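You operate a simulated robot arm through the tools that you are given. There is no shell and no other tool. Be economical: measure what you need, move in short steps, check, and stop when the job is done.

You are at the controls of a simulated robot arm. One attempt, no reset.

TASK
Polish the smudges off the table mirror with a wet cloth.
Fine: wet the lens cloth at the cold tap first, shut the lever, cloth back after. What is to be rubbed or washed off counts as gone when no trace of it is left.

Only the result counts: the job must be done as asked and must still hold three seconds after the hand-in. Knocking over, shifting, dropping, spilling or breaking anything else fails it. Flat cloth is picked up by pressing the open fingertips on it (5 to 10 N) and closing them slowly along it; thin cloth reads only 2 to 8 mm in the jaws.

THE ROBOT
A 7-joint arm with a two-finger parallel gripper, fixed in place. Base frame: the origin is at the foot of the arm, x ahead of it, y to its left, z up. Units: mm, rad, N and s.
Its first joint turns from -2.897 to 2.897 rad. Payload 3.43 kg.
Tool frame: the origin (TCP) lies between the finger pads and is the grasp point; the fingertips stand 34 mm ahead of it; z points along the fingers, y is the line along which they close. Largest opening 128 mm; finger width 24, thickness 12; the body of the gripper, 48 by 130 mm, starts 96 mm behind the TCP.
Orientation is told as [roll, pitch, yaw] about the base's x, y, z axes, in that order, counted from this pose: with the fingers straight down and closing along the base's y, the tool's x points along the base's -x, its y along +y and its z along -z.

THE INTERFACE
- The arm moves only by the tool move_arm. Its argument "targets" is a list of rows, each a list of 7 numbers: the shift along the tool's x, y, z in units of 200 mm (1.0 is 200 mm), then the turn, a rotation vector about the tool's x, y, z in units of 120 degrees (1.0 is 120 degrees), then the closure, from 0 (fully open) to 1 (shut). In form: [[tx, ty, tz, rx, ry, rz, claw], ...]. A call has 1 to 8 rows; each row is the pose to reach, as a shift and turn from the pose commanded when the call began, along the tool's axes at that moment. A call with a number of a shift or a turn outside -1 to 1 is refused whole. Each row takes 0.2 s and may step no farther than 50 mm and 0.15 rad from the row before; otherwise, or with a gripper value out of range, the whole call is refused. Where a pose cannot be reached the arm comes as near as it can. A force on the tool above 40 N (or 10 N above the force at the start of the call, whichever is more), or a blocked arm, ends the call early, and 0.2 s more pass. Each finger travels about 153 mm/s and halts on what it meets, pressing with about 38 N; the grip force reading is that of the motor and also rises with nothing between the fingers. The clock runs only during rows and for 0.2 s after the last one: add rows that repeat a pose to give the fingers time. It gives the time, the measured TCP pose, the force on the tool (base axes), the opening and the grip force at its end, in the units of the frame above (readings bear some noise), with the torque about the TCP (base axes, N m) and any sound that the robot's microphone picked up, and new pictures: "show" is both (left out), scene, wrist or none.
- Cameras (640 x 400 px; columns grow to the right, rows downward): "scene" is fixed at [220.6, -500.9, 1582.8]; the picture's right is [0.63, -0.77, 0.00], its down [-0.48, -0.39, -0.79] and it looks along [0.61, 0.50, -0.61] (base axes); focal length 354 px, centre (320, 200). "wrist" rides on the gripper at [76, -11, -160] in the tool frame; the picture's right is [0.15, 0.99, 0.00], its down [-0.88, 0.13, -0.46] and it looks along [-0.45, 0.07, 0.89] (tool axes); focal length 234 px, centre (320, 200). There is no depth. A picture from a camera that has moved, and an enlarged one, comes with that camera's place and axes in the base frame and with its lens.
- close_up(camera, box): a new picture of the part [left, top, right, bottom] of that camera's present view, enlarged. It takes no simulated time.
- hand_in(): hands the job in; it is judged then, once.

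Work in short steps. Places have to be worked out from the pictures, the camera data and where the tool is seen: move nearer, look again, correct. Check each grasp and each placing, and mend what went wrong. You have 120 turns and 200 pictures in all, those below and enlarged ones among them. Open the gripper and draw the arm clear of the work before you hand the job in, unless the task says otherwise; then end with one line.

The tools are called after "Call:" as name(argument=value, ...) on one line, values as JSON. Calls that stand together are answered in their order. move_arm: Moves the arm, as the interface text tells. Its arguments: {"type":"object","properties":{"targets":{"type":"array"},"show":{"type":"string","enum":["both","scene","wrist","none"]}},"required":["targets"]} The other tools are called the same way: close_up (camera, box) takes an enlarged picture of a part of a camera's view; hand_in () hands the job in.

At the start:

```text
clock: 0.0
eef_pos: [529.8, -84.2, 1331.7]
ee_rot: [0.0, 0.001, 0.0]
ft_force: [-1.6, -0.7, 0.7]
ft_torque: [0.04, 0.0, -0.03]
finger_gap: 128.3
gripper_force: 0.1
```

scene: 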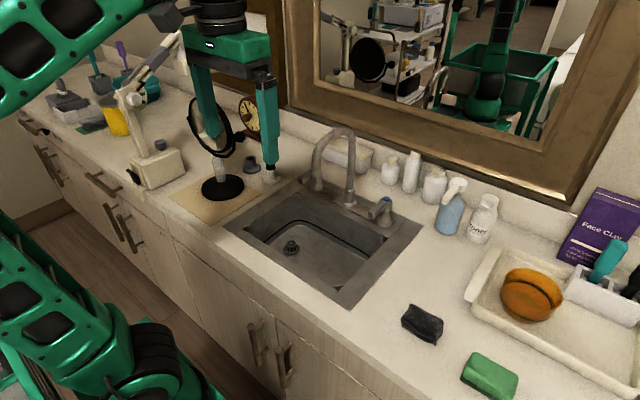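
wrist: 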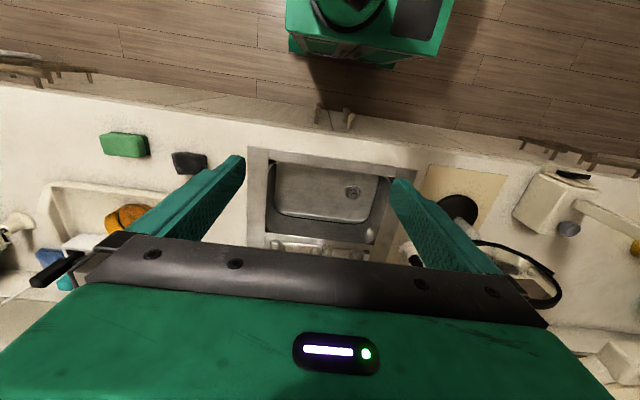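

I'll begin by looking closer at the mirror, the tap, and the dark cloth to the right of the sink.

Call:
close_up(camera="scene", box=[160, 80, 320, 220])

Call:
close_up(camera="scene", box=[280, 110, 440, 240])

Call:
close_up(camera="scene", box=[380, 280, 540, 400])

Call:
close_up(camera="scene", box=[30, 30, 200, 200])

```text
2.86 times, centred on (240, 150) of scene
camera zoom: at [220.6, -500.9, 1582.8], right [0.63, -0.77, 0.0], down [-0.48, -0.39, -0.79], along [0.61, 0.5, -0.61], focal length 1010 px, centre (549, 343)
```

zoom: 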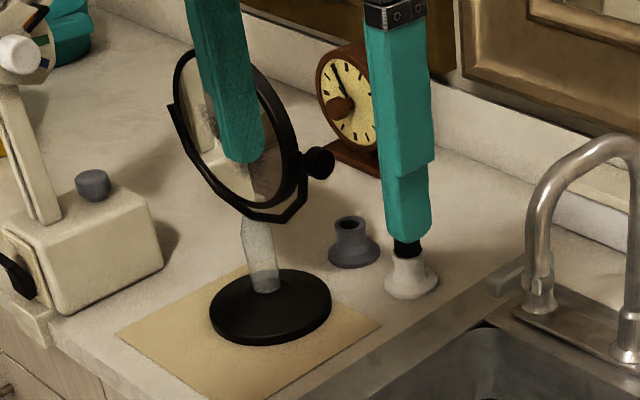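

```text
3.08 times, centred on (360, 175) of scene
camera zoom: at [220.6, -500.9, 1582.8], right [0.63, -0.77, 0.0], down [-0.48, -0.39, -0.79], along [0.61, 0.5, -0.61], focal length 1088 px, centre (197, 277)
```

zoom: 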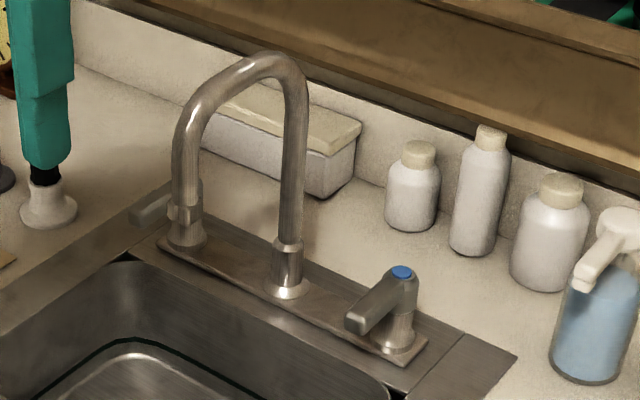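

```text
3.33 times, centred on (460, 340) of scene
camera zoom: at [220.6, -500.9, 1582.8], right [0.63, -0.77, 0.0], down [-0.48, -0.39, -0.79], along [0.61, 0.5, -0.61], focal length 1178 px, centre (-147, -267)
```

zoom: 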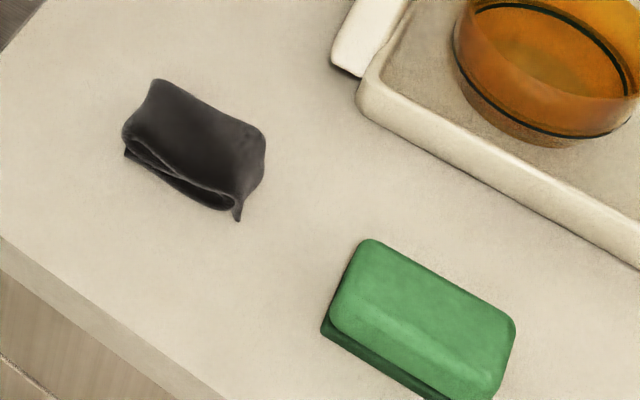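

```text
2.35 times, centred on (115, 115) of scene
camera zoom: at [220.6, -500.9, 1582.8], right [0.63, -0.77, 0.0], down [-0.48, -0.39, -0.79], along [0.61, 0.5, -0.61], focal length 832 px, centre (802, 400)
```

zoom: 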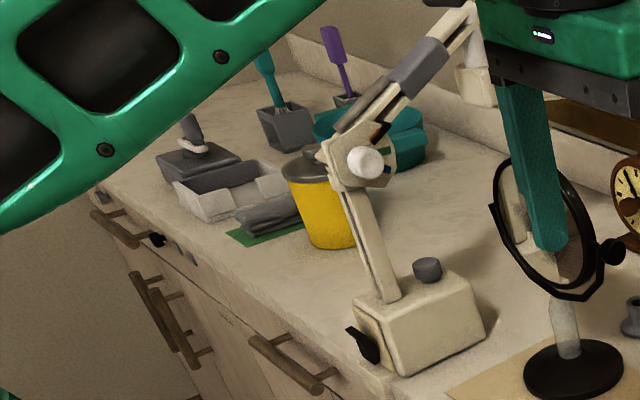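

The dark folded cloth lies at about (687, -394, 915), the tap's cold lever near (930, -150, 980), and the mirror near (745, 335, 1130), apparently facing the robot. I'll swing the wrist camera toward the mirror for a better look.

Call:
move_arm(targets=[[0.02, 0.125, 0, 0, -0.0625, 0, 0], [0.04, 0.25, 0, 0, -0.125, 0, 0], [0.06, 0.375, 0, 0, -0.1875, 0, 0], [0.08, 0.5, 0, 0, -0.25, 0, 0], [0.1, 0.625, 0, 0, -0.3125, 0, 0], [0.12, 0.75, 0, 0, -0.375, 0, 0], [0.14, 0.875, 0, 0, -0.4375, 0, 0], [0.16, 1.0, 0, 0, -0.5, 0, 0]], show="wrist")

```text
clock: 1.8
eef_pos: [478.7, 114.8, 1336.0]
ee_rot: [-0.002, -1.063, 0.001]
ft_force: [0.1, 0.5, 0.2]
ft_torque: [0.02, 0.02, 0.0]
finger_gap: 128.2
gripper_force: 0.0
camera wrist: at [301.5, 105.5, 1347.0], right [-0.07, 0.99, -0.13], down [0.03, 0.13, 0.99], along [1.0, 0.07, -0.04], focal length 234 px, centre (320, 200)
```

wrist: 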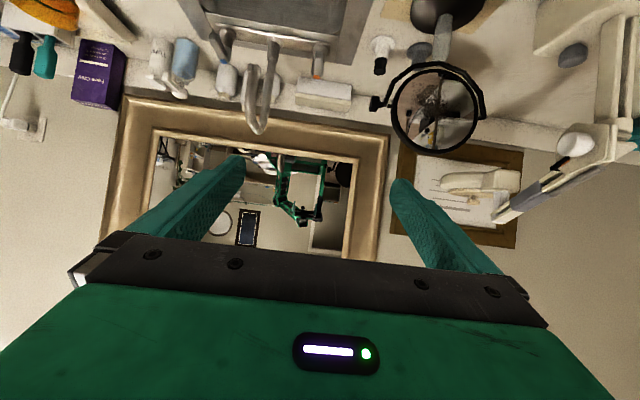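

The mirror does face the robot, with its centre near (758, 353, 1115), and there are marks on it. Next I'll take an enlarged view of it.

Call:
close_up(camera="wrist", box=[360, 0, 500, 160])

Call:
close_up(camera="wrist", box=[180, 0, 340, 140])

Call:
close_up(camera="scene", box=[170, 80, 300, 220])

```text
2.50 times, centred on (430, 80) of wrist
camera zoom: at [301.5, 105.5, 1347.0], right [-0.07, 0.99, -0.13], down [0.03, 0.13, 0.99], along [1.0, 0.07, -0.04], focal length 585 px, centre (45, 500)
```

zoom: 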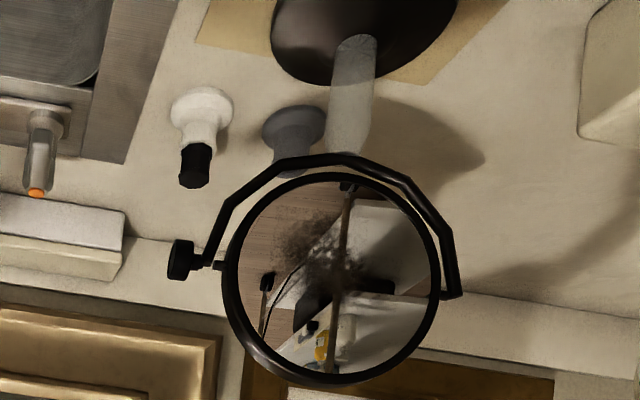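

```text
2.86 times, centred on (260, 70) of wrist
camera zoom: at [301.5, 105.5, 1347.0], right [-0.07, 0.99, -0.13], down [0.03, 0.13, 0.99], along [1.0, 0.07, -0.04], focal length 669 px, centre (491, 571)
```

zoom: 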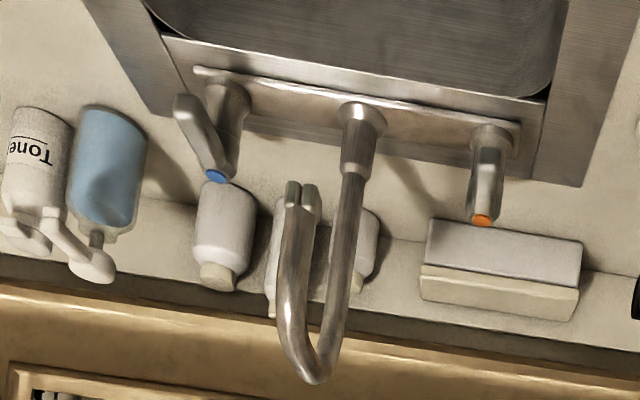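

```text
2.86 times, centred on (235, 150) of scene
camera zoom: at [220.6, -500.9, 1582.8], right [0.63, -0.77, 0.0], down [-0.48, -0.39, -0.79], along [0.61, 0.5, -0.61], focal length 1010 px, centre (563, 343)
```

zoom: 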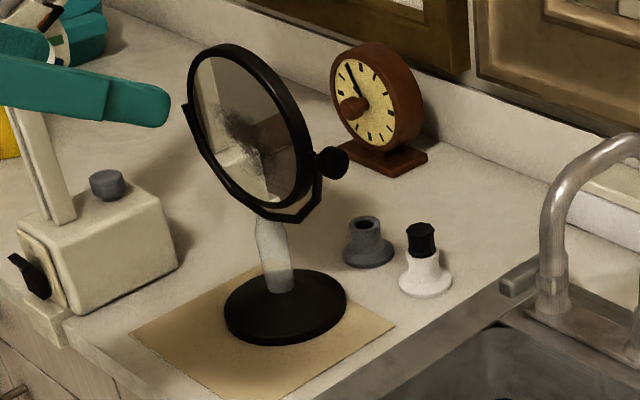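

The smudge is a dark patch near the mirror's centre. Next I need to tell the lens cloth apart from the other cloth-like things on the left of the counter.

Call:
close_up(camera="scene", box=[40, 60, 150, 150])

Call:
close_up(camera="scene", box=[395, 295, 455, 350])

Call:
close_up(camera="scene", box=[450, 340, 530, 400])

```text
4.44 times, centred on (95, 105) of scene
camera zoom: at [220.6, -500.9, 1582.8], right [0.63, -0.77, 0.0], down [-0.48, -0.39, -0.79], along [0.61, 0.5, -0.61], focal length 1571 px, centre (1320, 622)
```

zoom: 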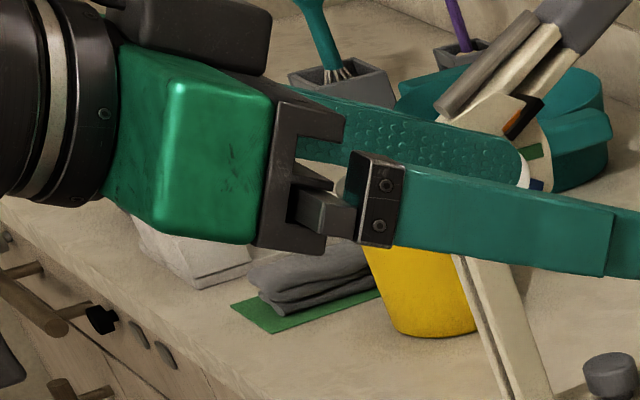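

```text
7.27 times, centred on (425, 322) of scene
camera zoom: at [220.6, -500.9, 1582.8], right [0.63, -0.77, 0.0], down [-0.48, -0.39, -0.79], along [0.61, 0.5, -0.61], focal length 2571 px, centre (-444, -691)
```

zoom: 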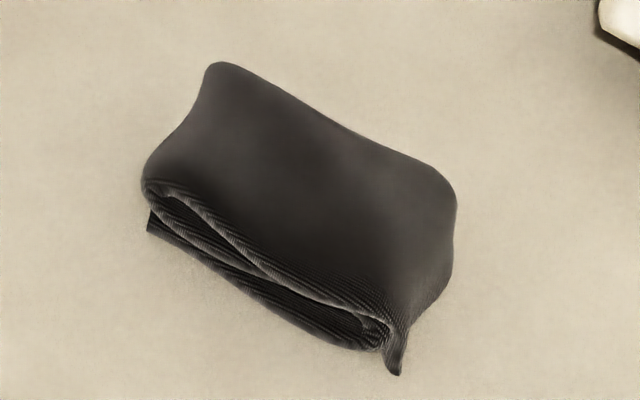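

```text
6.67 times, centred on (490, 370) of scene
camera zoom: at [220.6, -500.9, 1582.8], right [0.63, -0.77, 0.0], down [-0.48, -0.39, -0.79], along [0.61, 0.5, -0.61], focal length 2357 px, centre (-813, -933)
```

zoom: 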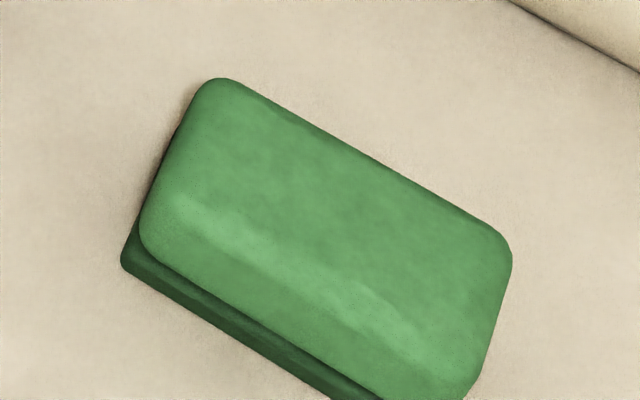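

The black folded cloth by the sink is the only cloth in reach, so it must be the lens cloth. I'm putting the cold lever's cap at about (932, -153, 991), its tip at (858, -155, 980) and the spout outlet at (782, -30, 1065). First I'll bring the tool back to vertical and move to -y.

Call:
move_arm(targets=[[0, -0.125, 0, 0, 0.0625, 0, 0.1], [0, -0.25, 0, 0, 0.125, 0, 0.3], [0, -0.375, 0, 0, 0.1875, 0, 0.5], [0, -0.5, 0, 0, 0.25, 0, 0.7], [0, -0.625, 0, 0, 0.3125, 0, 0.9], [0, -0.75, 0, 0, 0.375, 0, 1], [0, -0.875, 0, 0, 0.4375, 0, 1], [0, -1.0, 0, 0, 0.5, 0, 1]], show="none")

Call:
move_arm(targets=[[-0.12, 0, 0, 0, 0, 0.07, 1], [-0.24, 0, 0, 0, 0, 0.14, 1], [-0.36, 0, 0, 0, 0, 0.21, 1], [-0.48, 0, 0, 0, 0, 0.28, 1], [-0.6, 0, 0, 0, 0, 0.35, 1], [-0.72, 0, 0, 0, 0, 0.42, 1], [-0.84, 0, 0, 0, 0, 0.49, 1]], show="both")

```text
clock: 3.5
eef_pos: [467.9, -68.3, 1344.7]
ee_rot: [-0.006, -0.14, -0.006]
ft_force: [122.5, 7.1, -146.9]
ft_torque: [-1.73, 5.78, -1.14]
finger_gap: 0.0
gripper_force: 32.5
stopped in row 8: the force on the tool passed its limit at 194 N (the readings are from after the stop); the commanded pose is now the measured one
```

```text
clock: 3.8
eef_pos: [462.3, -69.4, 1352.1]
ee_rot: [-0.004, -0.164, -0.022]
ft_force: [139.4, 34.8, -160.4]
ft_torque: [-6.81, 6.36, -4.55]
finger_gap: 0.1
gripper_force: 32.6
stopped in row 1: the force on the tool passed its limit at 257 N (the readings are from after the stop); the commanded pose is now the measured one
camera wrist: at [359.2, -76.9, 1494.5], right [-0.12, 0.99, -0.03], down [0.8, 0.11, 0.59], along [0.59, 0.05, -0.8], focal length 234 px, centre (320, 200)
```

scene: 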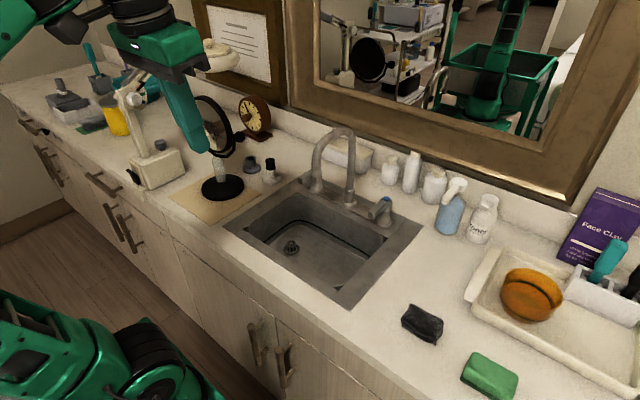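
wrist: 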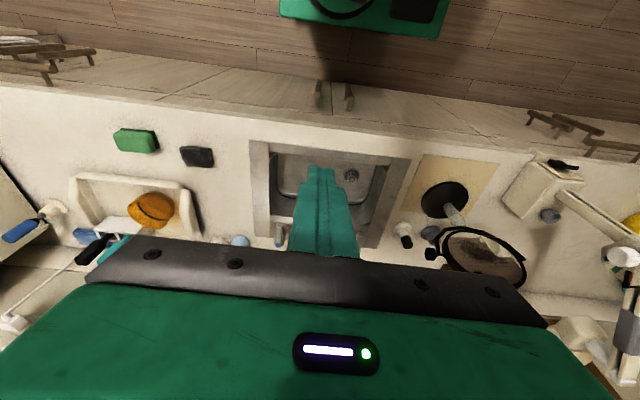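

The force readings of 122 N along +x and 147 N downward suggest the hand is jammed against the arm's own link because it is folded too tight. I'll ease it forward and down.

Call:
move_arm(targets=[[-0.1, 0, 0.1, 0, 0, 0, 1], [-0.2, 0, 0.15, 0, 0, 0, 1], [-0.3, 0, 0.15, 0, 0, 0, 1]], show="none")

```text
clock: 4.6
eef_pos: [524.3, -69.5, 1326.8]
ee_rot: [-0.001, -0.147, -0.017]
ft_force: [-0.8, 0.6, 0.5]
ft_torque: [-0.02, -0.04, 0.0]
finger_gap: 0.0
gripper_force: 32.5
```

That freed it, and the force is back to zero. Next I'll straighten the pitch while moving forward, then yaw.

Call:
move_arm(targets=[[-0.2, 0, 0, 0, 0.035, 0, 1], [-0.4, 0, 0, 0, 0.07, 0.008, 1], [-0.6, 0, 0, 0, 0.07, 0.008, 1]], show="none")

Call:
move_arm(targets=[[-0.1, -0.02, 0, 0, 0, 0.07, 1], [-0.2, -0.04, 0, 0, 0, 0.14, 1], [-0.3, -0.06, 0, 0, 0, 0.21, 1], [-0.4, -0.08, 0, 0, 0, 0.28, 1], [-0.5, -0.1, 0, 0, 0, 0.35, 1], [-0.6, -0.12, 0, 0, 0, 0.42, 1], [-0.7, -0.14, 0, 0, 0, 0.49, 1], [-0.8, -0.16, 0, 0, 0, 0.56, 1]], show="both")

```text
clock: 5.2
eef_pos: [565.3, -70.0, 1345.5]
ee_rot: [-0.004, -0.081, -0.023]
ft_force: [89.5, 35.5, -125.2]
ft_torque: [-6.76, 4.24, -3.71]
finger_gap: 0.1
gripper_force: 32.3
stopped in row 2: the force on the tool passed its limit at 145 N (the readings are from after the stop); the commanded pose is now the measured one
```

```text
clock: 5.5
eef_pos: [558.5, -71.5, 1352.3]
ee_rot: [-0.003, -0.102, -0.044]
ft_force: [95.5, 62.3, -125.7]
ft_torque: [-11.6, 4.39, -6.71]
finger_gap: 0.2
gripper_force: 32.8
stopped in row 1: the force on the tool passed its limit at 221 N (the readings are from after the stop); the commanded pose is now the measured one
camera wrist: at [465.3, -78.2, 1501.4], right [-0.1, 0.99, -0.02], down [0.83, 0.09, 0.54], along [0.54, 0.04, -0.84], focal length 234 px, centre (320, 200)
```

scene: 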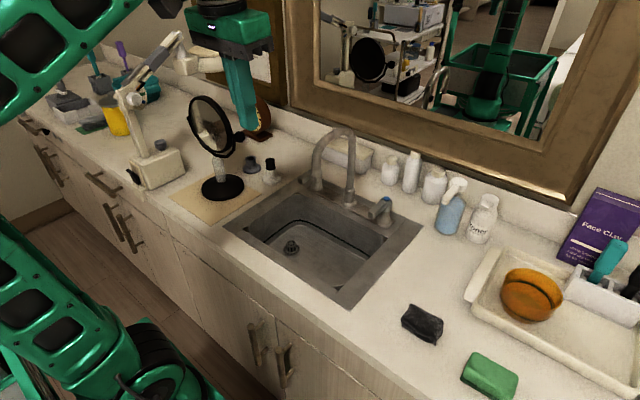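
wrist: 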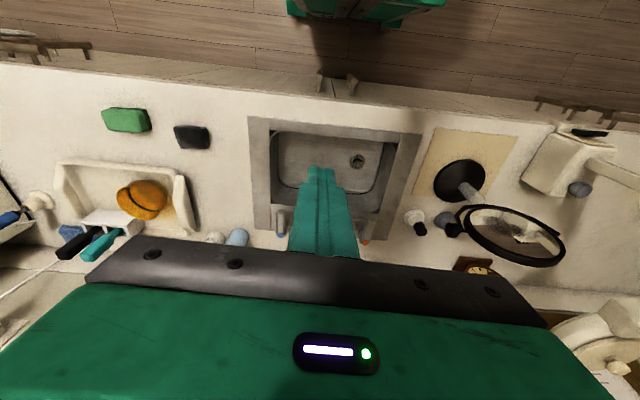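

It jammed again as the pitch straightened at this height, so the hand must be meeting the forearm. I'll go forward and down with the present tilt first.

Call:
move_arm(targets=[[-0.1, 0, 0.15, 0, -0.03, 0, 1], [-0.2, 0, 0.3, 0, -0.03, 0, 1], [-0.35, 0, 0.4, 0, -0.03, 0, 1], [-0.5, 0, 0.45, 0, -0.03, 0, 1], [-0.65, 0, 0.45, 0, -0.03, 0, 1], [-0.8, 0, 0.45, 0, -0.03, 0, 1]], show="scene")

```text
clock: 6.9
eef_pos: [726.2, -78.6, 1271.3]
ee_rot: [-0.005, -0.15, -0.037]
ft_force: [-1.0, 0.2, 0.4]
ft_torque: [-0.01, -0.08, 0.02]
finger_gap: 0.0
gripper_force: 33.0
```

scene: 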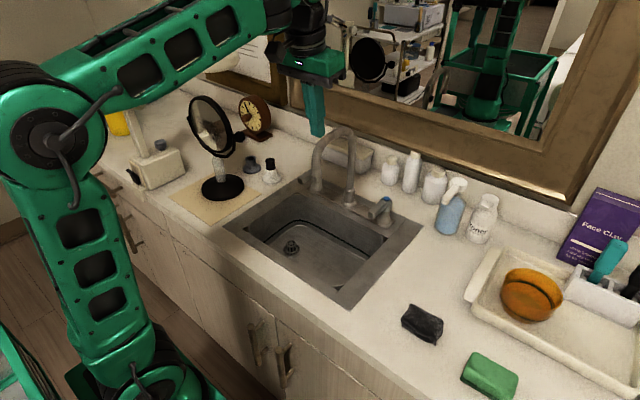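

All clear now. Next I'll straighten the pitch and start the yaw.

Call:
move_arm(targets=[[0, 0, 0, 0, 0.036, 0, 1], [0, 0, 0, 0, 0.072, 0, 1]], show="none")

Call:
move_arm(targets=[[-0.05, -0.02, 0, 0, 0, -0.07, 1], [-0.1, -0.04, 0, 0, 0, -0.14, 1], [-0.15, -0.06, 0, 0, 0, -0.21, 1], [-0.2, -0.08, 0, 0, 0, -0.28, 1], [-0.25, -0.1, 0, 0, 0, -0.35, 1], [-0.3, -0.12, 0, 0, 0, -0.42, 1], [-0.35, -0.14, 0, 0, 0, -0.49, 1], [-0.4, -0.16, 0, 0, 0, -0.56, 1]], show="none")

```text
clock: 7.5
eef_pos: [726.8, -77.9, 1272.1]
ee_rot: [-0.001, 0.003, -0.037]
ft_force: [-0.3, -0.3, -0.3]
ft_torque: [0.01, -0.02, 0.0]
finger_gap: 0.0
gripper_force: 33.3
```

```text
clock: 9.3
eef_pos: [806.2, -113.4, 1272.7]
ee_rot: [-0.001, 0.002, 1.137]
ft_force: [-1.2, -0.5, 0.4]
ft_torque: [-0.01, -0.02, 0.01]
finger_gap: 0.1
gripper_force: 33.1
```

Call:
move_arm(targets=[[0, 0, 0, 0, 0, -0.069, 1], [0, 0, 0, 0, 0, -0.138, 1], [0, 0, 0, 0, 0, -0.207, 1]], show="both")

```text
clock: 10.1
eef_pos: [806.9, -114.1, 1274.4]
ee_rot: [0.003, 0.003, 1.569]
ft_force: [0.1, 0.4, -0.6]
ft_torque: [-0.01, 0.0, -0.02]
finger_gap: 0.1
gripper_force: 33.0
camera wrist: at [817.5, -188.2, 1431.7], right [-0.99, -0.14, 0.0], down [-0.13, 0.88, 0.45], along [-0.07, 0.45, -0.89], focal length 234 px, centre (320, 200)
```

scene: 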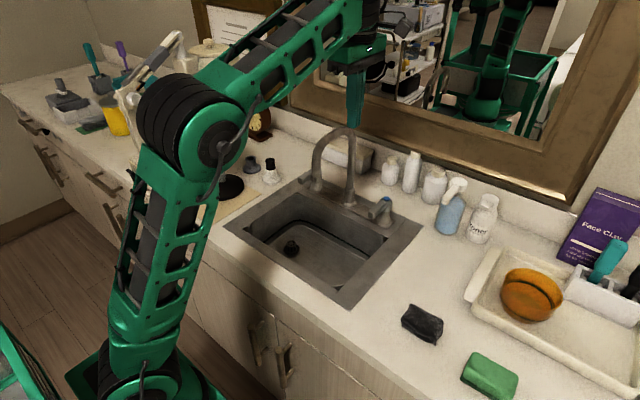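
wrist: 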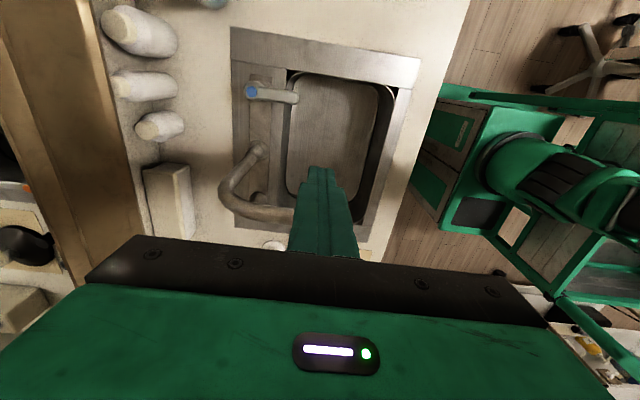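

My lever estimates are confirmed: cap at (931, -156) and tip at (852, -155). I'll move the closed fingers to the +y side of the lever and lower them.

Call:
move_arm(targets=[[-0.04, -0.17, 0.1, 0, 0, 0, 1], [-0.04, -0.33, 0.3, 0, 0, 0, 1], [-0.04, -0.33, 0.5, 0, 0, 0, 1], [-0.04, -0.33, 0.7, 0, 0, 0, 1], [-0.04, -0.33, 0.9, 0, 0, 0, 1]], show="none")

Call:
move_arm(targets=[[0, 0, 0.2, 0, 0, 0, 1], [0, 0, 0.4, 0, 0, 0, 1], [0, 0, 0.5, 0, 0, 0, 1]], show="both")

```text
refused: row 2 steps farther than a row can; nothing moved
```

```text
clock: 10.9
eef_pos: [804.7, -113.7, 1172.4]
ee_rot: [0.002, 0.001, 1.569]
ft_force: [0.1, -0.3, -0.3]
ft_torque: [-0.02, -0.02, 0.01]
finger_gap: 0.1
gripper_force: 33.3
camera wrist: at [815.2, -188.9, 1331.1], right [-0.99, -0.14, 0.0], down [-0.13, 0.88, 0.46], along [-0.07, 0.45, -0.89], focal length 234 px, centre (320, 200)
```

scene: 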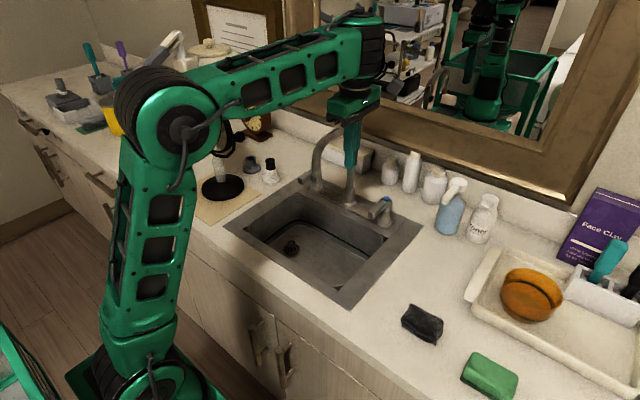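
wrist: 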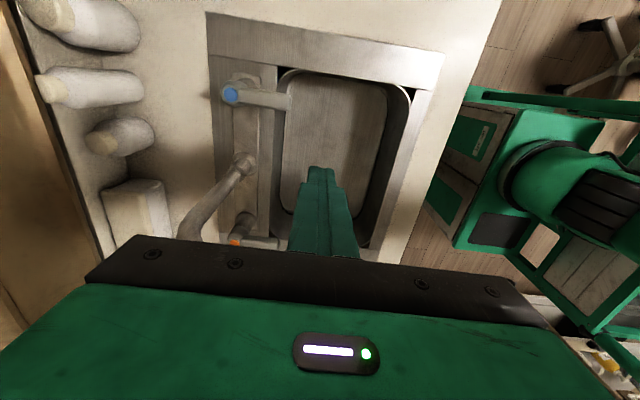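

The second, smaller descent still went through safely. I'll carry on in smaller steps to (869, -107, 998).

Call:
move_arm(targets=[[-0.035, -0.16, 0, 0, 0, 0, 1], [-0.035, -0.32, 0.1, 0, 0, 0, 1], [-0.035, -0.32, 0.3, 0, 0, 0, 1], [-0.035, -0.32, 0.5, 0, 0, 0, 1], [-0.035, -0.32, 0.7, 0, 0, 0, 1], [-0.035, -0.32, 0.87, 0, 0, 0, 1]], show="both")

```text
clock: 12.3
eef_pos: [869.7, -107.2, 998.9]
ee_rot: [0.002, 0.0, 1.568]
ft_force: [0.0, -0.3, 0.2]
ft_torque: [-0.03, 0.0, -0.03]
finger_gap: 0.0
gripper_force: 33.1
camera wrist: at [880.5, -182.6, 1156.1], right [-0.99, -0.14, 0.0], down [-0.13, 0.88, 0.46], along [-0.07, 0.45, -0.89], focal length 234 px, centre (320, 200)
```

scene: 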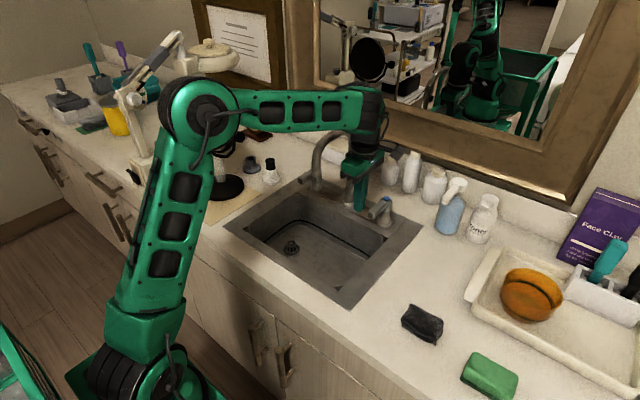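
wrist: 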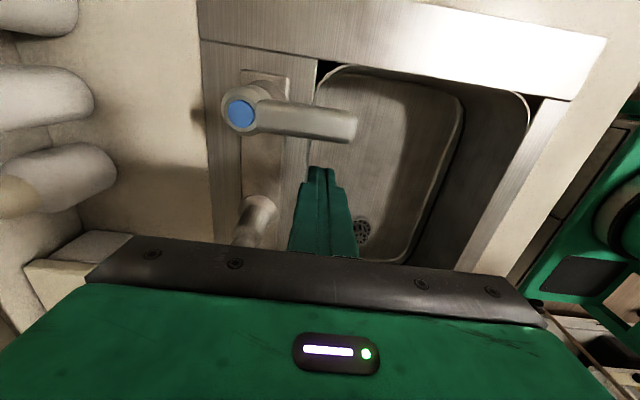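

The fingers are beside the lever on its +y side. I'll push toward -y in small steps.

Call:
move_arm(targets=[[0.06, 0, 0, 0, 0, 0, 1], [0.11, 0, 0, 0, 0, 0, 1], [0.15, 0, 0, 0, 0, 0, 1], [0.19, 0, 0, 0, 0, 0, 1], [0.23, 0, 0, 0, 0, 0, 1]], show="wrist")

```text
clock: 13.5
eef_pos: [869.5, -152.3, 998.7]
ee_rot: [0.001, 0.001, 1.566]
ft_force: [0.8, 0.1, -0.6]
ft_torque: [-0.03, -0.01, 0.01]
finger_gap: 0.2
gripper_force: 32.9
camera wrist: at [881.0, -228.6, 1157.5], right [-0.99, -0.14, 0.0], down [-0.13, 0.88, 0.46], along [-0.07, 0.45, -0.89], focal length 234 px, centre (320, 200)
```

wrist: 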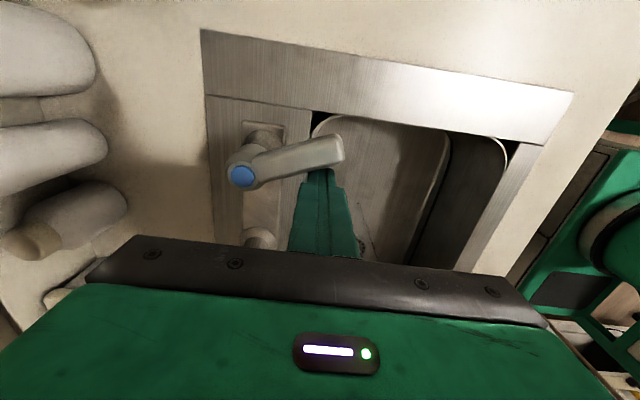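

The lever turns easily toward -y. No sound of water yet, so I'll push farther.

Call:
move_arm(targets=[[0.06, 0.0, 0, 0, 0, 0, 1], [0.12, -0.03, 0, 0, 0, 0, 1], [0.18, -0.06, 0, 0, 0, 0, 1], [0.22, -0.09, 0, 0, 0, 0, 1]], show="both")

```text
clock: 14.5
eef_pos: [887.2, -197.2, 999.9]
ee_rot: [0.003, -0.001, 1.567]
ft_force: [-1.1, 0.3, 1.4]
ft_torque: [0.0, 0.01, -0.01]
finger_gap: 0.0
gripper_force: 33.6
camera wrist: at [897.5, -272.8, 1157.3], right [-0.99, -0.14, 0.0], down [-0.13, 0.88, 0.46], along [-0.07, 0.45, -0.89], focal length 234 px, centre (320, 200)
```

scene: 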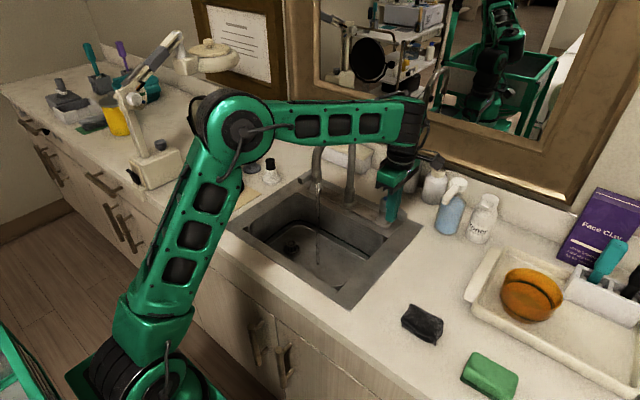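
wrist: 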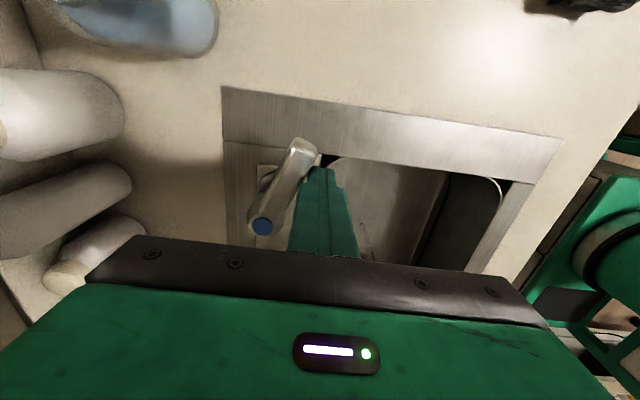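

Water seems to be running from the spout, so I'll check that with an enlargement.

Call:
close_up(camera="scene", box=[270, 140, 360, 280])

```text
2.86 times, centred on (315, 210) of scene
camera zoom: at [220.6, -500.9, 1582.8], right [0.63, -0.77, 0.0], down [-0.48, -0.39, -0.79], along [0.61, 0.5, -0.61], focal length 1010 px, centre (334, 171)
```

zoom: 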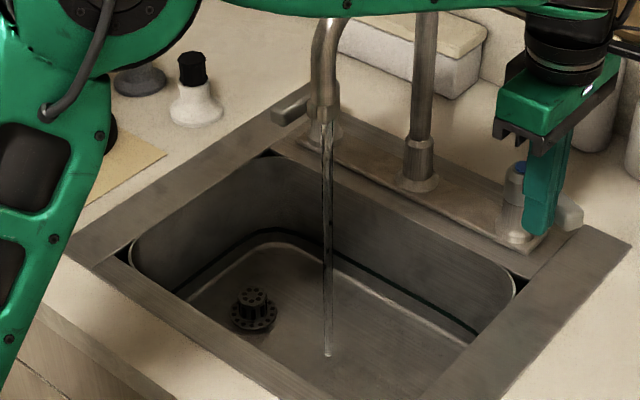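

The stream is running into the sink at about (780, -30). I'll lift clear and go over the cloth.

Call:
move_arm(targets=[[0, 0.02, -0.2, 0, 0, 0, 1], [0, 0.04, -0.4, 0, 0, 0, 0.8], [0.15, 0.2, -0.5, 0, 0, 0, 0.6], [0.3, 0.4, -0.5, 0, 0, 0, 0.5], [0.45, 0.6, -0.5, 0, 0, 0, 0.4], [0.6, 0.8, -0.5, 0, 0, 0, 0.3], [0.75, 0.95, -0.5, 0, 0, 0, 0.3]], show="wrist")

```text
clock: 16.1
eef_pos: [696.9, -345.9, 1098.6]
ee_rot: [0.001, -0.001, 1.568]
ft_force: [1.6, 0.0, -0.2]
ft_torque: [-0.01, 0.03, -0.01]
finger_gap: 89.9
gripper_force: 0.0
camera wrist: at [707.4, -421.0, 1255.9], right [-0.99, -0.14, 0.0], down [-0.13, 0.88, 0.46], along [-0.07, 0.45, -0.89], focal length 234 px, centre (320, 200)
```

wrist: 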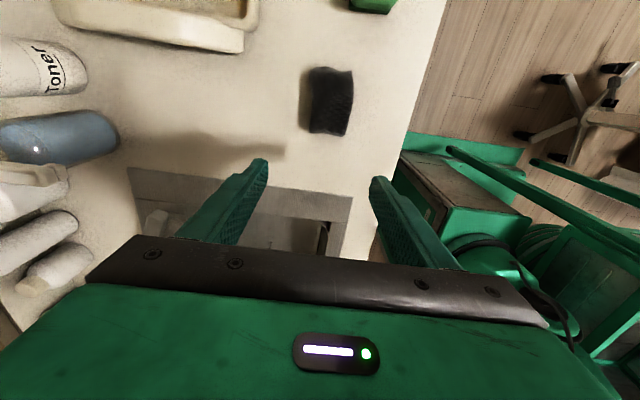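

From above the cloth measures about 51 × 79 mm and is centred at (688, -394), long side along y. I'll centre over it with a gap of about 36 mm and lower to just above it.

Call:
move_arm(targets=[[0.12, 0.02, 0.1, 0, 0, 0, 0.5], [0.24, 0.045, 0.25, 0, 0, 0, 0.72], [0.24, 0.045, 0.45, 0, 0, 0, 0.72], [0.24, 0.045, 0.62, 0, 0, 0, 0.72]], show="both")

```text
clock: 17.1
eef_pos: [687.5, -395.3, 976.3]
ee_rot: [0.001, 0.002, 1.567]
ft_force: [-0.7, 0.8, 0.0]
ft_torque: [0.0, -0.02, 0.01]
finger_gap: 35.9
gripper_force: 0.0
camera wrist: at [698.0, -470.6, 1134.6], right [-0.99, -0.14, 0.0], down [-0.13, 0.88, 0.45], along [-0.07, 0.45, -0.89], focal length 234 px, centre (320, 200)
```

scene: 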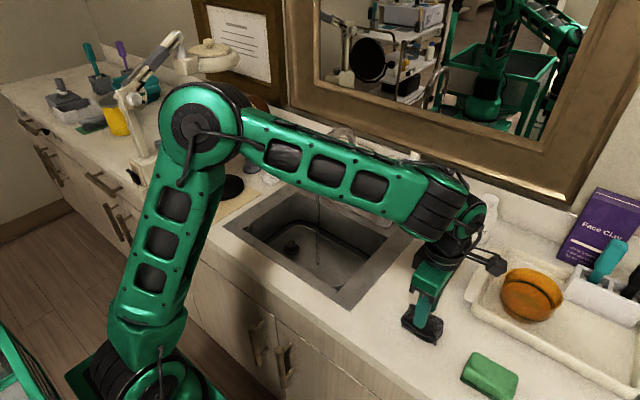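
wrist: 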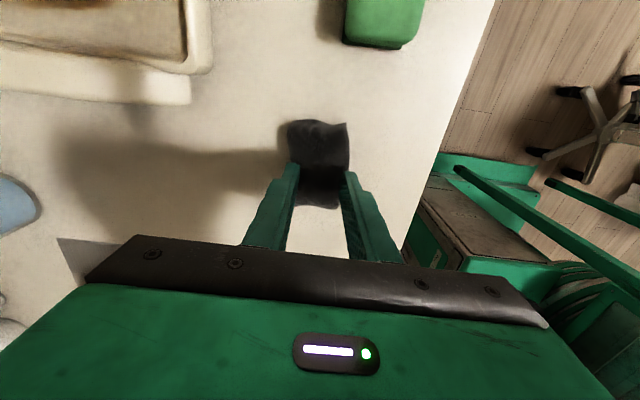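

Well aligned. I'll ease down in small steps and watch the force.

Call:
move_arm(targets=[[0, 0, 0.05, 0, 0, 0, 0.72], [0, 0, 0.1, 0, 0, 0, 0.72], [0, 0, 0.12, 0, 0, 0, 0.72]], show="none")

Call:
move_arm(targets=[[0, 0, 0.015, 0, 0, 0, 0.72], [0, 0, 0.03, 0, 0, 0, 0.72]], show="none")

Call:
move_arm(targets=[[0, 0, 0.015, 0, 0, 0, 0.72], [0, 0, 0.03, 0, 0, 0, 0.72]], show="wrist")

```text
clock: 17.6
eef_pos: [676.9, -396.2, 975.3]
ee_rot: [-0.016, 0.002, 1.572]
ft_force: [0.9, 0.3, -1.7]
ft_torque: [-0.04, 0.12, -0.04]
finger_gap: 35.8
gripper_force: 0.0
stopped in row 2: the force on the tool passed its limit at 60 N (the readings are from after the stop); the commanded pose is now the measured one
```

```text
clock: 18.2
eef_pos: [678.2, -396.1, 969.9]
ee_rot: [-0.016, 0.005, 1.569]
ft_force: [-0.3, 0.7, 0.5]
ft_torque: [0.06, 0.03, -0.06]
finger_gap: 36.0
gripper_force: 0.1
```

```text
clock: 18.7
eef_pos: [666.8, -396.0, 977.1]
ee_rot: [-0.035, 0.003, 1.571]
ft_force: [1.1, 0.0, -0.1]
ft_torque: [-0.02, 0.14, 0.0]
finger_gap: 35.9
gripper_force: 0.1
stopped in row 2: the force on the tool passed its limit at 47 N (the readings are from after the stop); the commanded pose is now the measured one
camera wrist: at [671.5, -471.7, 1135.4], right [-0.99, -0.15, -0.03], down [-0.15, 0.88, 0.45], along [-0.04, 0.45, -0.89], focal length 234 px, centre (320, 200)
```

wrist: 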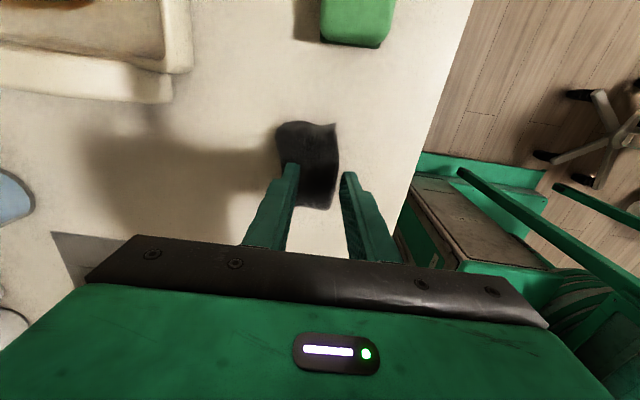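

The stops came at z≈970 with the hand being shoved toward -x, well above the counter, so something else is touching. I'll take a closer look.

Call:
close_up(camera="scene", box=[370, 170, 540, 360])

Call:
close_up(camera="wrist", box=[220, 80, 420, 270])

```text
2.11 times, centred on (455, 265) of scene
camera zoom: at [220.6, -500.9, 1582.8], right [0.63, -0.77, 0.0], down [-0.48, -0.39, -0.79], along [0.61, 0.5, -0.61], focal length 744 px, centre (36, 63)
```

zoom: 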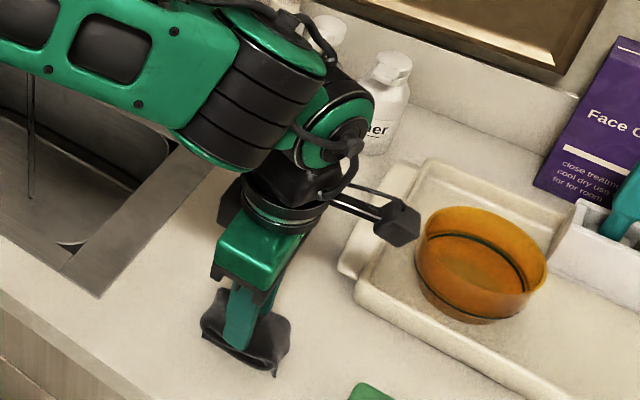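

```text
2.11 times, centred on (320, 175) of wrist
camera zoom: at [671.5, -471.7, 1135.4], right [-0.99, -0.15, -0.03], down [-0.15, 0.88, 0.45], along [-0.04, 0.45, -0.89], focal length 493 px, centre (320, 253)
```

zoom: 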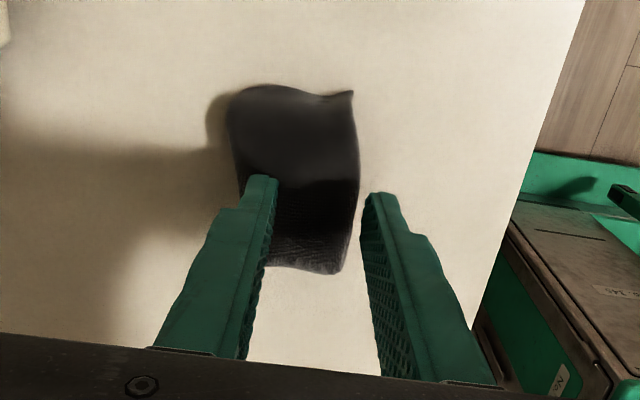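

The contact height (tips at about z=930) fits simply touching the top of the cloth with steps that were too big. I'll re-centre over the cloth, level the tool, and see how it stands.

Call:
move_arm(targets=[[0, -0.05, -0.02, 0, -0.017, 0, 0.72], [-0.005, -0.105, -0.02, 0, -0.017, 0, 0.72]], show="none")

Call:
move_arm(targets=[[0, 0, 0.02, 0, 0, 0, 0.72], [0, 0, 0.035, 0, 0, 0, 0.72], [0, 0, 0.045, 0, 0, 0, 0.72], [0, 0, 0.055, 0, 0, 0, 0.72]], show="none")

```text
clock: 19.3
eef_pos: [686.0, -394.4, 981.2]
ee_rot: [-0.032, -0.031, 1.57]
ft_force: [-0.7, -0.6, -0.9]
ft_torque: [-0.03, -0.03, 0.01]
finger_gap: 35.6
gripper_force: 0.0
```

```text
clock: 20.3
eef_pos: [686.6, -396.2, 971.8]
ee_rot: [-0.033, -0.033, 1.57]
ft_force: [0.4, 0.2, 2.3]
ft_torque: [-0.04, 0.09, -0.03]
finger_gap: 36.1
gripper_force: 0.0
```

My correction went onto the wrong axis, and a light contact of 2 N shows. I'll undo it properly.

Call:
move_arm(targets=[[0, 0, -0.03, -0.008, 0.008, 0, 0.72], [0, -0.01, -0.03, -0.0155, 0.0155, 0, 0.72]], show="none")

Call:
move_arm(targets=[[0, 0, 0.015, 0, 0, 0, 0.72], [0, 0, 0.03, 0, 0, 0, 0.72]], show="none")

```text
clock: 20.9
eef_pos: [689.8, -396.9, 976.3]
ee_rot: [-0.002, 0.002, 1.569]
ft_force: [0.3, 0.7, -0.1]
ft_torque: [-0.01, -0.01, 0.02]
finger_gap: 36.0
gripper_force: 0.1
```

```text
clock: 21.5
eef_pos: [690.0, -395.3, 969.9]
ee_rot: [-0.003, 0.001, 1.569]
ft_force: [0.1, 0.0, 0.8]
ft_torque: [0.01, 0.07, -0.02]
finger_gap: 35.6
gripper_force: 0.1
```

Level again at z≈970. I'll press on in 1–1.5 mm steps.

Call:
move_arm(targets=[[0, 0, 0.006, 0, 0, 0, 0.72], [0, 0, 0.012, 0, 0, 0, 0.72]], show="none")

Call:
move_arm(targets=[[0, 0, 0.006, 0, 0, 0, 0.72], [0, 0, 0.012, 0, 0, 0, 0.72]], show="none")

Call:
close_up(camera="scene", box=[390, 280, 470, 350])

```text
clock: 22.1
eef_pos: [691.0, -395.9, 969.3]
ee_rot: [-0.003, 0.002, 1.571]
ft_force: [-0.8, 2.5, 20.2]
ft_torque: [0.12, 0.47, -0.04]
finger_gap: 36.2
gripper_force: 0.4
```

```text
clock: 22.6
eef_pos: [678.7, -397.0, 976.3]
ee_rot: [-0.017, 0.002, 1.567]
ft_force: [1.6, 0.1, -1.6]
ft_torque: [0.0, 0.15, -0.01]
finger_gap: 35.9
gripper_force: 0.0
stopped in row 2: the force on the tool passed its limit at 42 N (the readings are from after the stop); the commanded pose is now the measured one
```

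```text
5.71 times, centred on (430, 315) of scene
camera zoom: at [220.6, -500.9, 1582.8], right [0.63, -0.77, 0.0], down [-0.48, -0.39, -0.79], along [0.61, 0.5, -0.61], focal length 2020 px, centre (-309, -457)
```

zoom: 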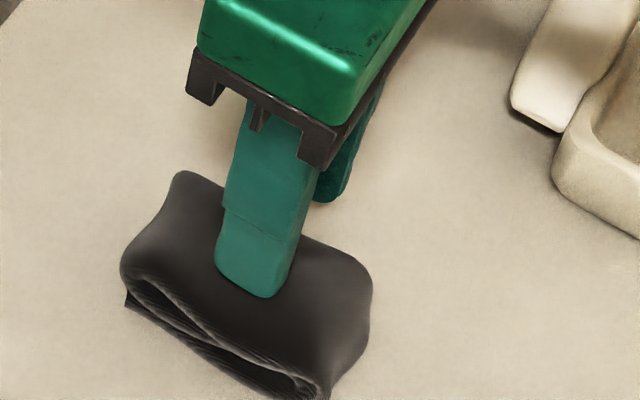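

Only the -x fingertip bears on the cloth's raised fold, whose top is at z≈935. It makes more sense to straddle the whole folded bundle and squeeze it together. I'll rise, level, open to about 78 mm and re-centre.

Call:
move_arm(targets=[[0, -0.02, -0.04, -0.008, 0, 0, 0.6], [-0.01, -0.047, -0.06, -0.008, 0, 0, 0.39], [-0.01, -0.047, -0.06, -0.008, 0, 0, 0.39]], show="wrist")

Call:
close_up(camera="wrist", box=[220, 80, 420, 270])

```text
clock: 23.4
eef_pos: [687.5, -394.3, 988.8]
ee_rot: [0.0, 0.003, 1.571]
ft_force: [0.0, 0.0, 0.6]
ft_torque: [0.02, 0.01, 0.02]
finger_gap: 77.8
gripper_force: 0.0
camera wrist: at [697.1, -469.8, 1147.7], right [-0.99, -0.15, 0.0], down [-0.13, 0.88, 0.45], along [-0.07, 0.45, -0.89], focal length 234 px, centre (320, 200)
```

wrist: 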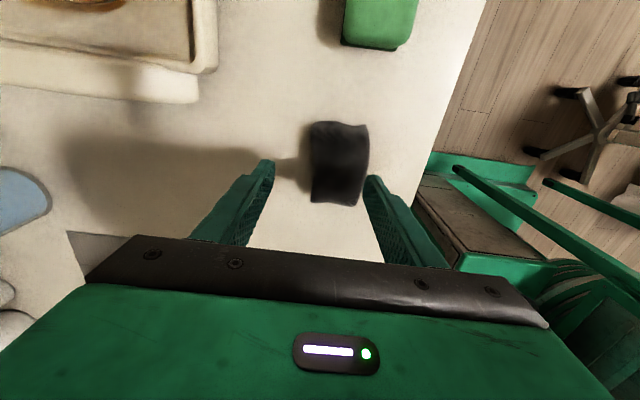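

```text
2.11 times, centred on (320, 175) of wrist
camera zoom: at [697.1, -469.8, 1147.7], right [-0.99, -0.15, 0.0], down [-0.13, 0.88, 0.45], along [-0.07, 0.45, -0.89], focal length 493 px, centre (320, 253)
```

zoom: 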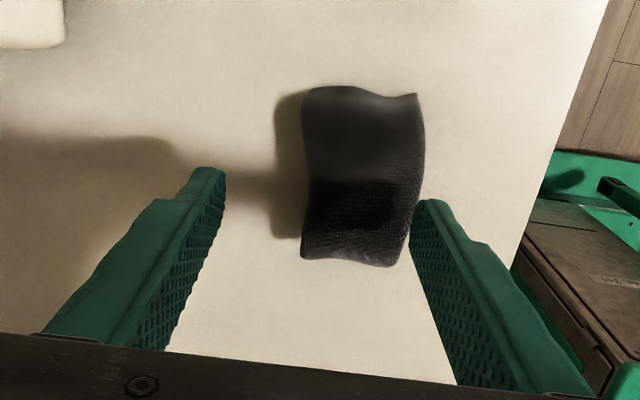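

The bumps nudged the cloth, and it's now centred near (665, -397). I'll re-centre on it and lower with the fingers either side.

Call:
move_arm(targets=[[0.01, 0.06, 0, 0, 0, 0, 0.39], [0.015, 0.115, 0.02, 0, 0, 0, 0.39], [0.015, 0.115, 0.07, 0, 0, 0, 0.39]], show="none")

Call:
close_up(camera="wrist", box=[220, 80, 420, 270])

Call:
close_up(camera="scene", box=[380, 270, 470, 360])

```text
clock: 24.2
eef_pos: [664.5, -397.2, 974.6]
ee_rot: [0.0, 0.003, 1.569]
ft_force: [0.0, -0.6, 0.1]
ft_torque: [0.02, -0.01, -0.01]
finger_gap: 78.0
gripper_force: 0.0
```

```text
2.11 times, centred on (320, 175) of wrist
camera zoom: at [675.0, -472.3, 1134.2], right [-0.99, -0.15, 0.0], down [-0.13, 0.88, 0.45], along [-0.07, 0.45, -0.89], focal length 493 px, centre (320, 253)
```

zoom: 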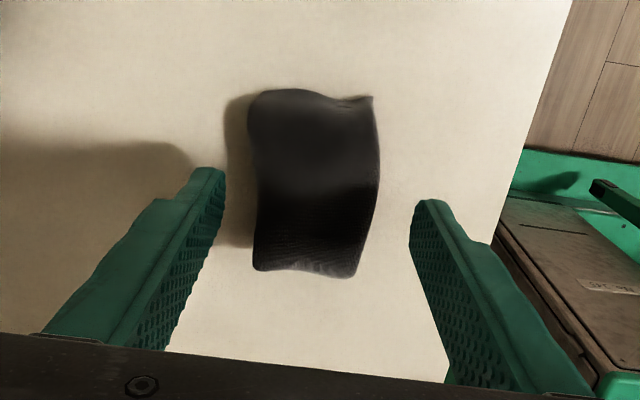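

```text
4.44 times, centred on (425, 315) of scene
camera zoom: at [220.6, -500.9, 1582.8], right [0.63, -0.77, 0.0], down [-0.48, -0.39, -0.79], along [0.61, 0.5, -0.61], focal length 1571 px, centre (-147, -311)
```

zoom: 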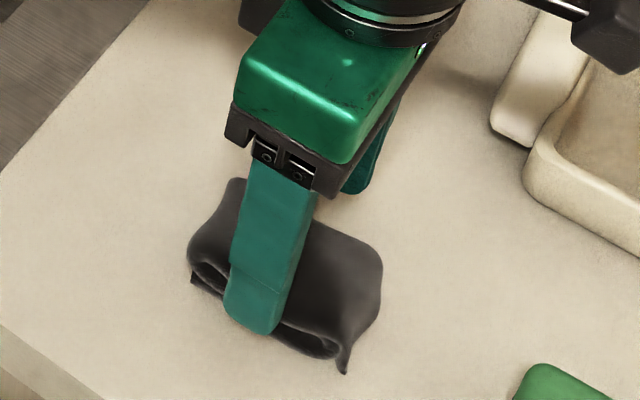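

Both fingers clear the cloth and it's centred between them. I'll lower slowly to tips at about z=918.

Call:
move_arm(targets=[[0, 0, 0.02, 0, 0, 0, 0.39], [0, 0, 0.04, 0, 0, 0, 0.39], [0, 0, 0.06, 0, 0, 0, 0.39], [0, 0, 0.08, 0, 0, 0, 0.39]], show="none")

Call:
move_arm(targets=[[0, 0, 0.015, 0, 0, 0, 0.39], [0, 0, 0.03, 0, 0, 0, 0.39]], show="none")

Call:
close_up(camera="scene", box=[380, 270, 470, 360])

```text
clock: 25.2
eef_pos: [663.9, -397.9, 959.2]
ee_rot: [-0.003, 0.004, 1.568]
ft_force: [0.6, 0.1, 0.3]
ft_torque: [0.01, 0.01, 0.02]
finger_gap: 78.3
gripper_force: 0.2
```

```text
clock: 25.8
eef_pos: [664.8, -397.6, 952.5]
ee_rot: [0.0, 0.004, 1.571]
ft_force: [0.3, 0.7, -0.4]
ft_torque: [-0.02, 0.02, -0.02]
finger_gap: 77.6
gripper_force: 0.1
```

```text
4.44 times, centred on (425, 315) of scene
camera zoom: at [220.6, -500.9, 1582.8], right [0.63, -0.77, 0.0], down [-0.48, -0.39, -0.79], along [0.61, 0.5, -0.61], focal length 1571 px, centre (-147, -311)
```

zoom: 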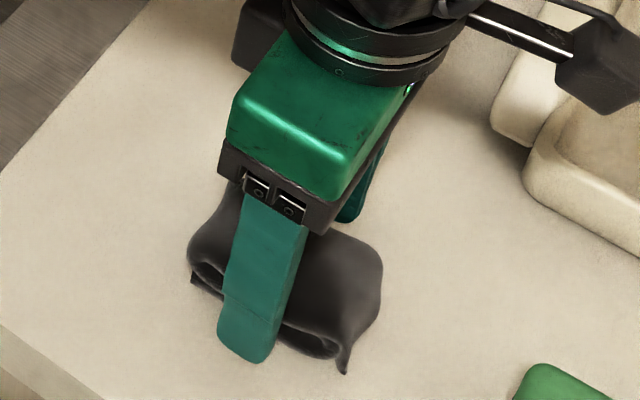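

Tips are at z≈918, beside the bundle and free. I'll close slowly.

Call:
move_arm(targets=[[0, 0, 0, 0, 0, 0, 0.48], [0, 0, 0, 0, 0, 0, 0.56], [0, 0, 0, 0, 0, 0, 0.63], [0, 0, 0, 0, 0, 0, 0.7], [0, 0, 0, 0, 0, 0, 0.77], [0, 0, 0, 0, 0, 0, 0.84]], show="none")

Call:
close_up(camera="scene", box=[380, 270, 470, 360])

Call:
close_up(camera="wrist", box=[220, 80, 420, 270])

```text
clock: 27.2
eef_pos: [664.0, -397.2, 953.3]
ee_rot: [0.0, 0.004, 1.569]
ft_force: [-0.7, -0.7, 0.9]
ft_torque: [-0.03, 0.02, 0.0]
finger_gap: 49.9
gripper_force: 38.2
```

```text
4.44 times, centred on (425, 315) of scene
camera zoom: at [220.6, -500.9, 1582.8], right [0.63, -0.77, 0.0], down [-0.48, -0.39, -0.79], along [0.61, 0.5, -0.61], focal length 1571 px, centre (-147, -311)
```

zoom: 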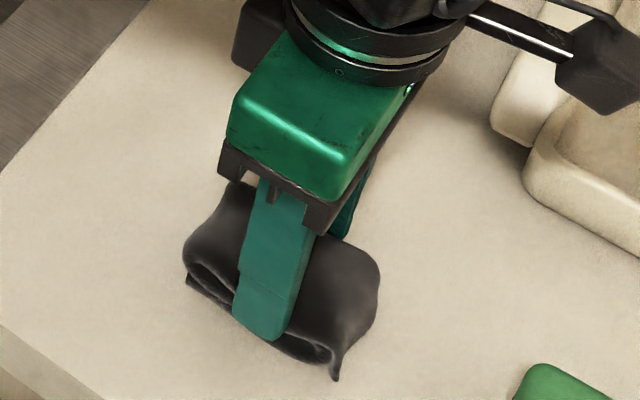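

```text
2.11 times, centred on (320, 175) of wrist
camera zoom: at [674.8, -473.0, 1111.8], right [-0.99, -0.15, 0.0], down [-0.13, 0.88, 0.45], along [-0.07, 0.45, -0.89], focal length 493 px, centre (320, 253)
```

zoom: 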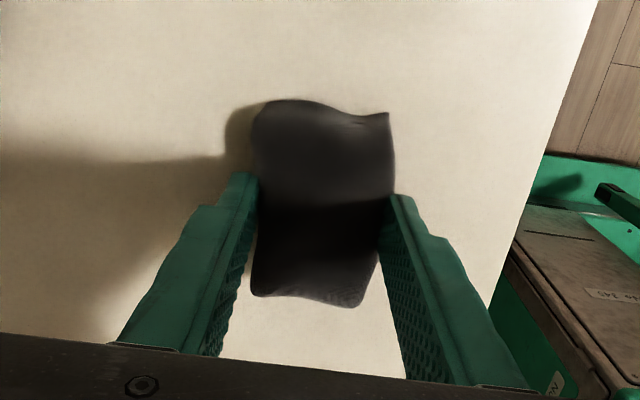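

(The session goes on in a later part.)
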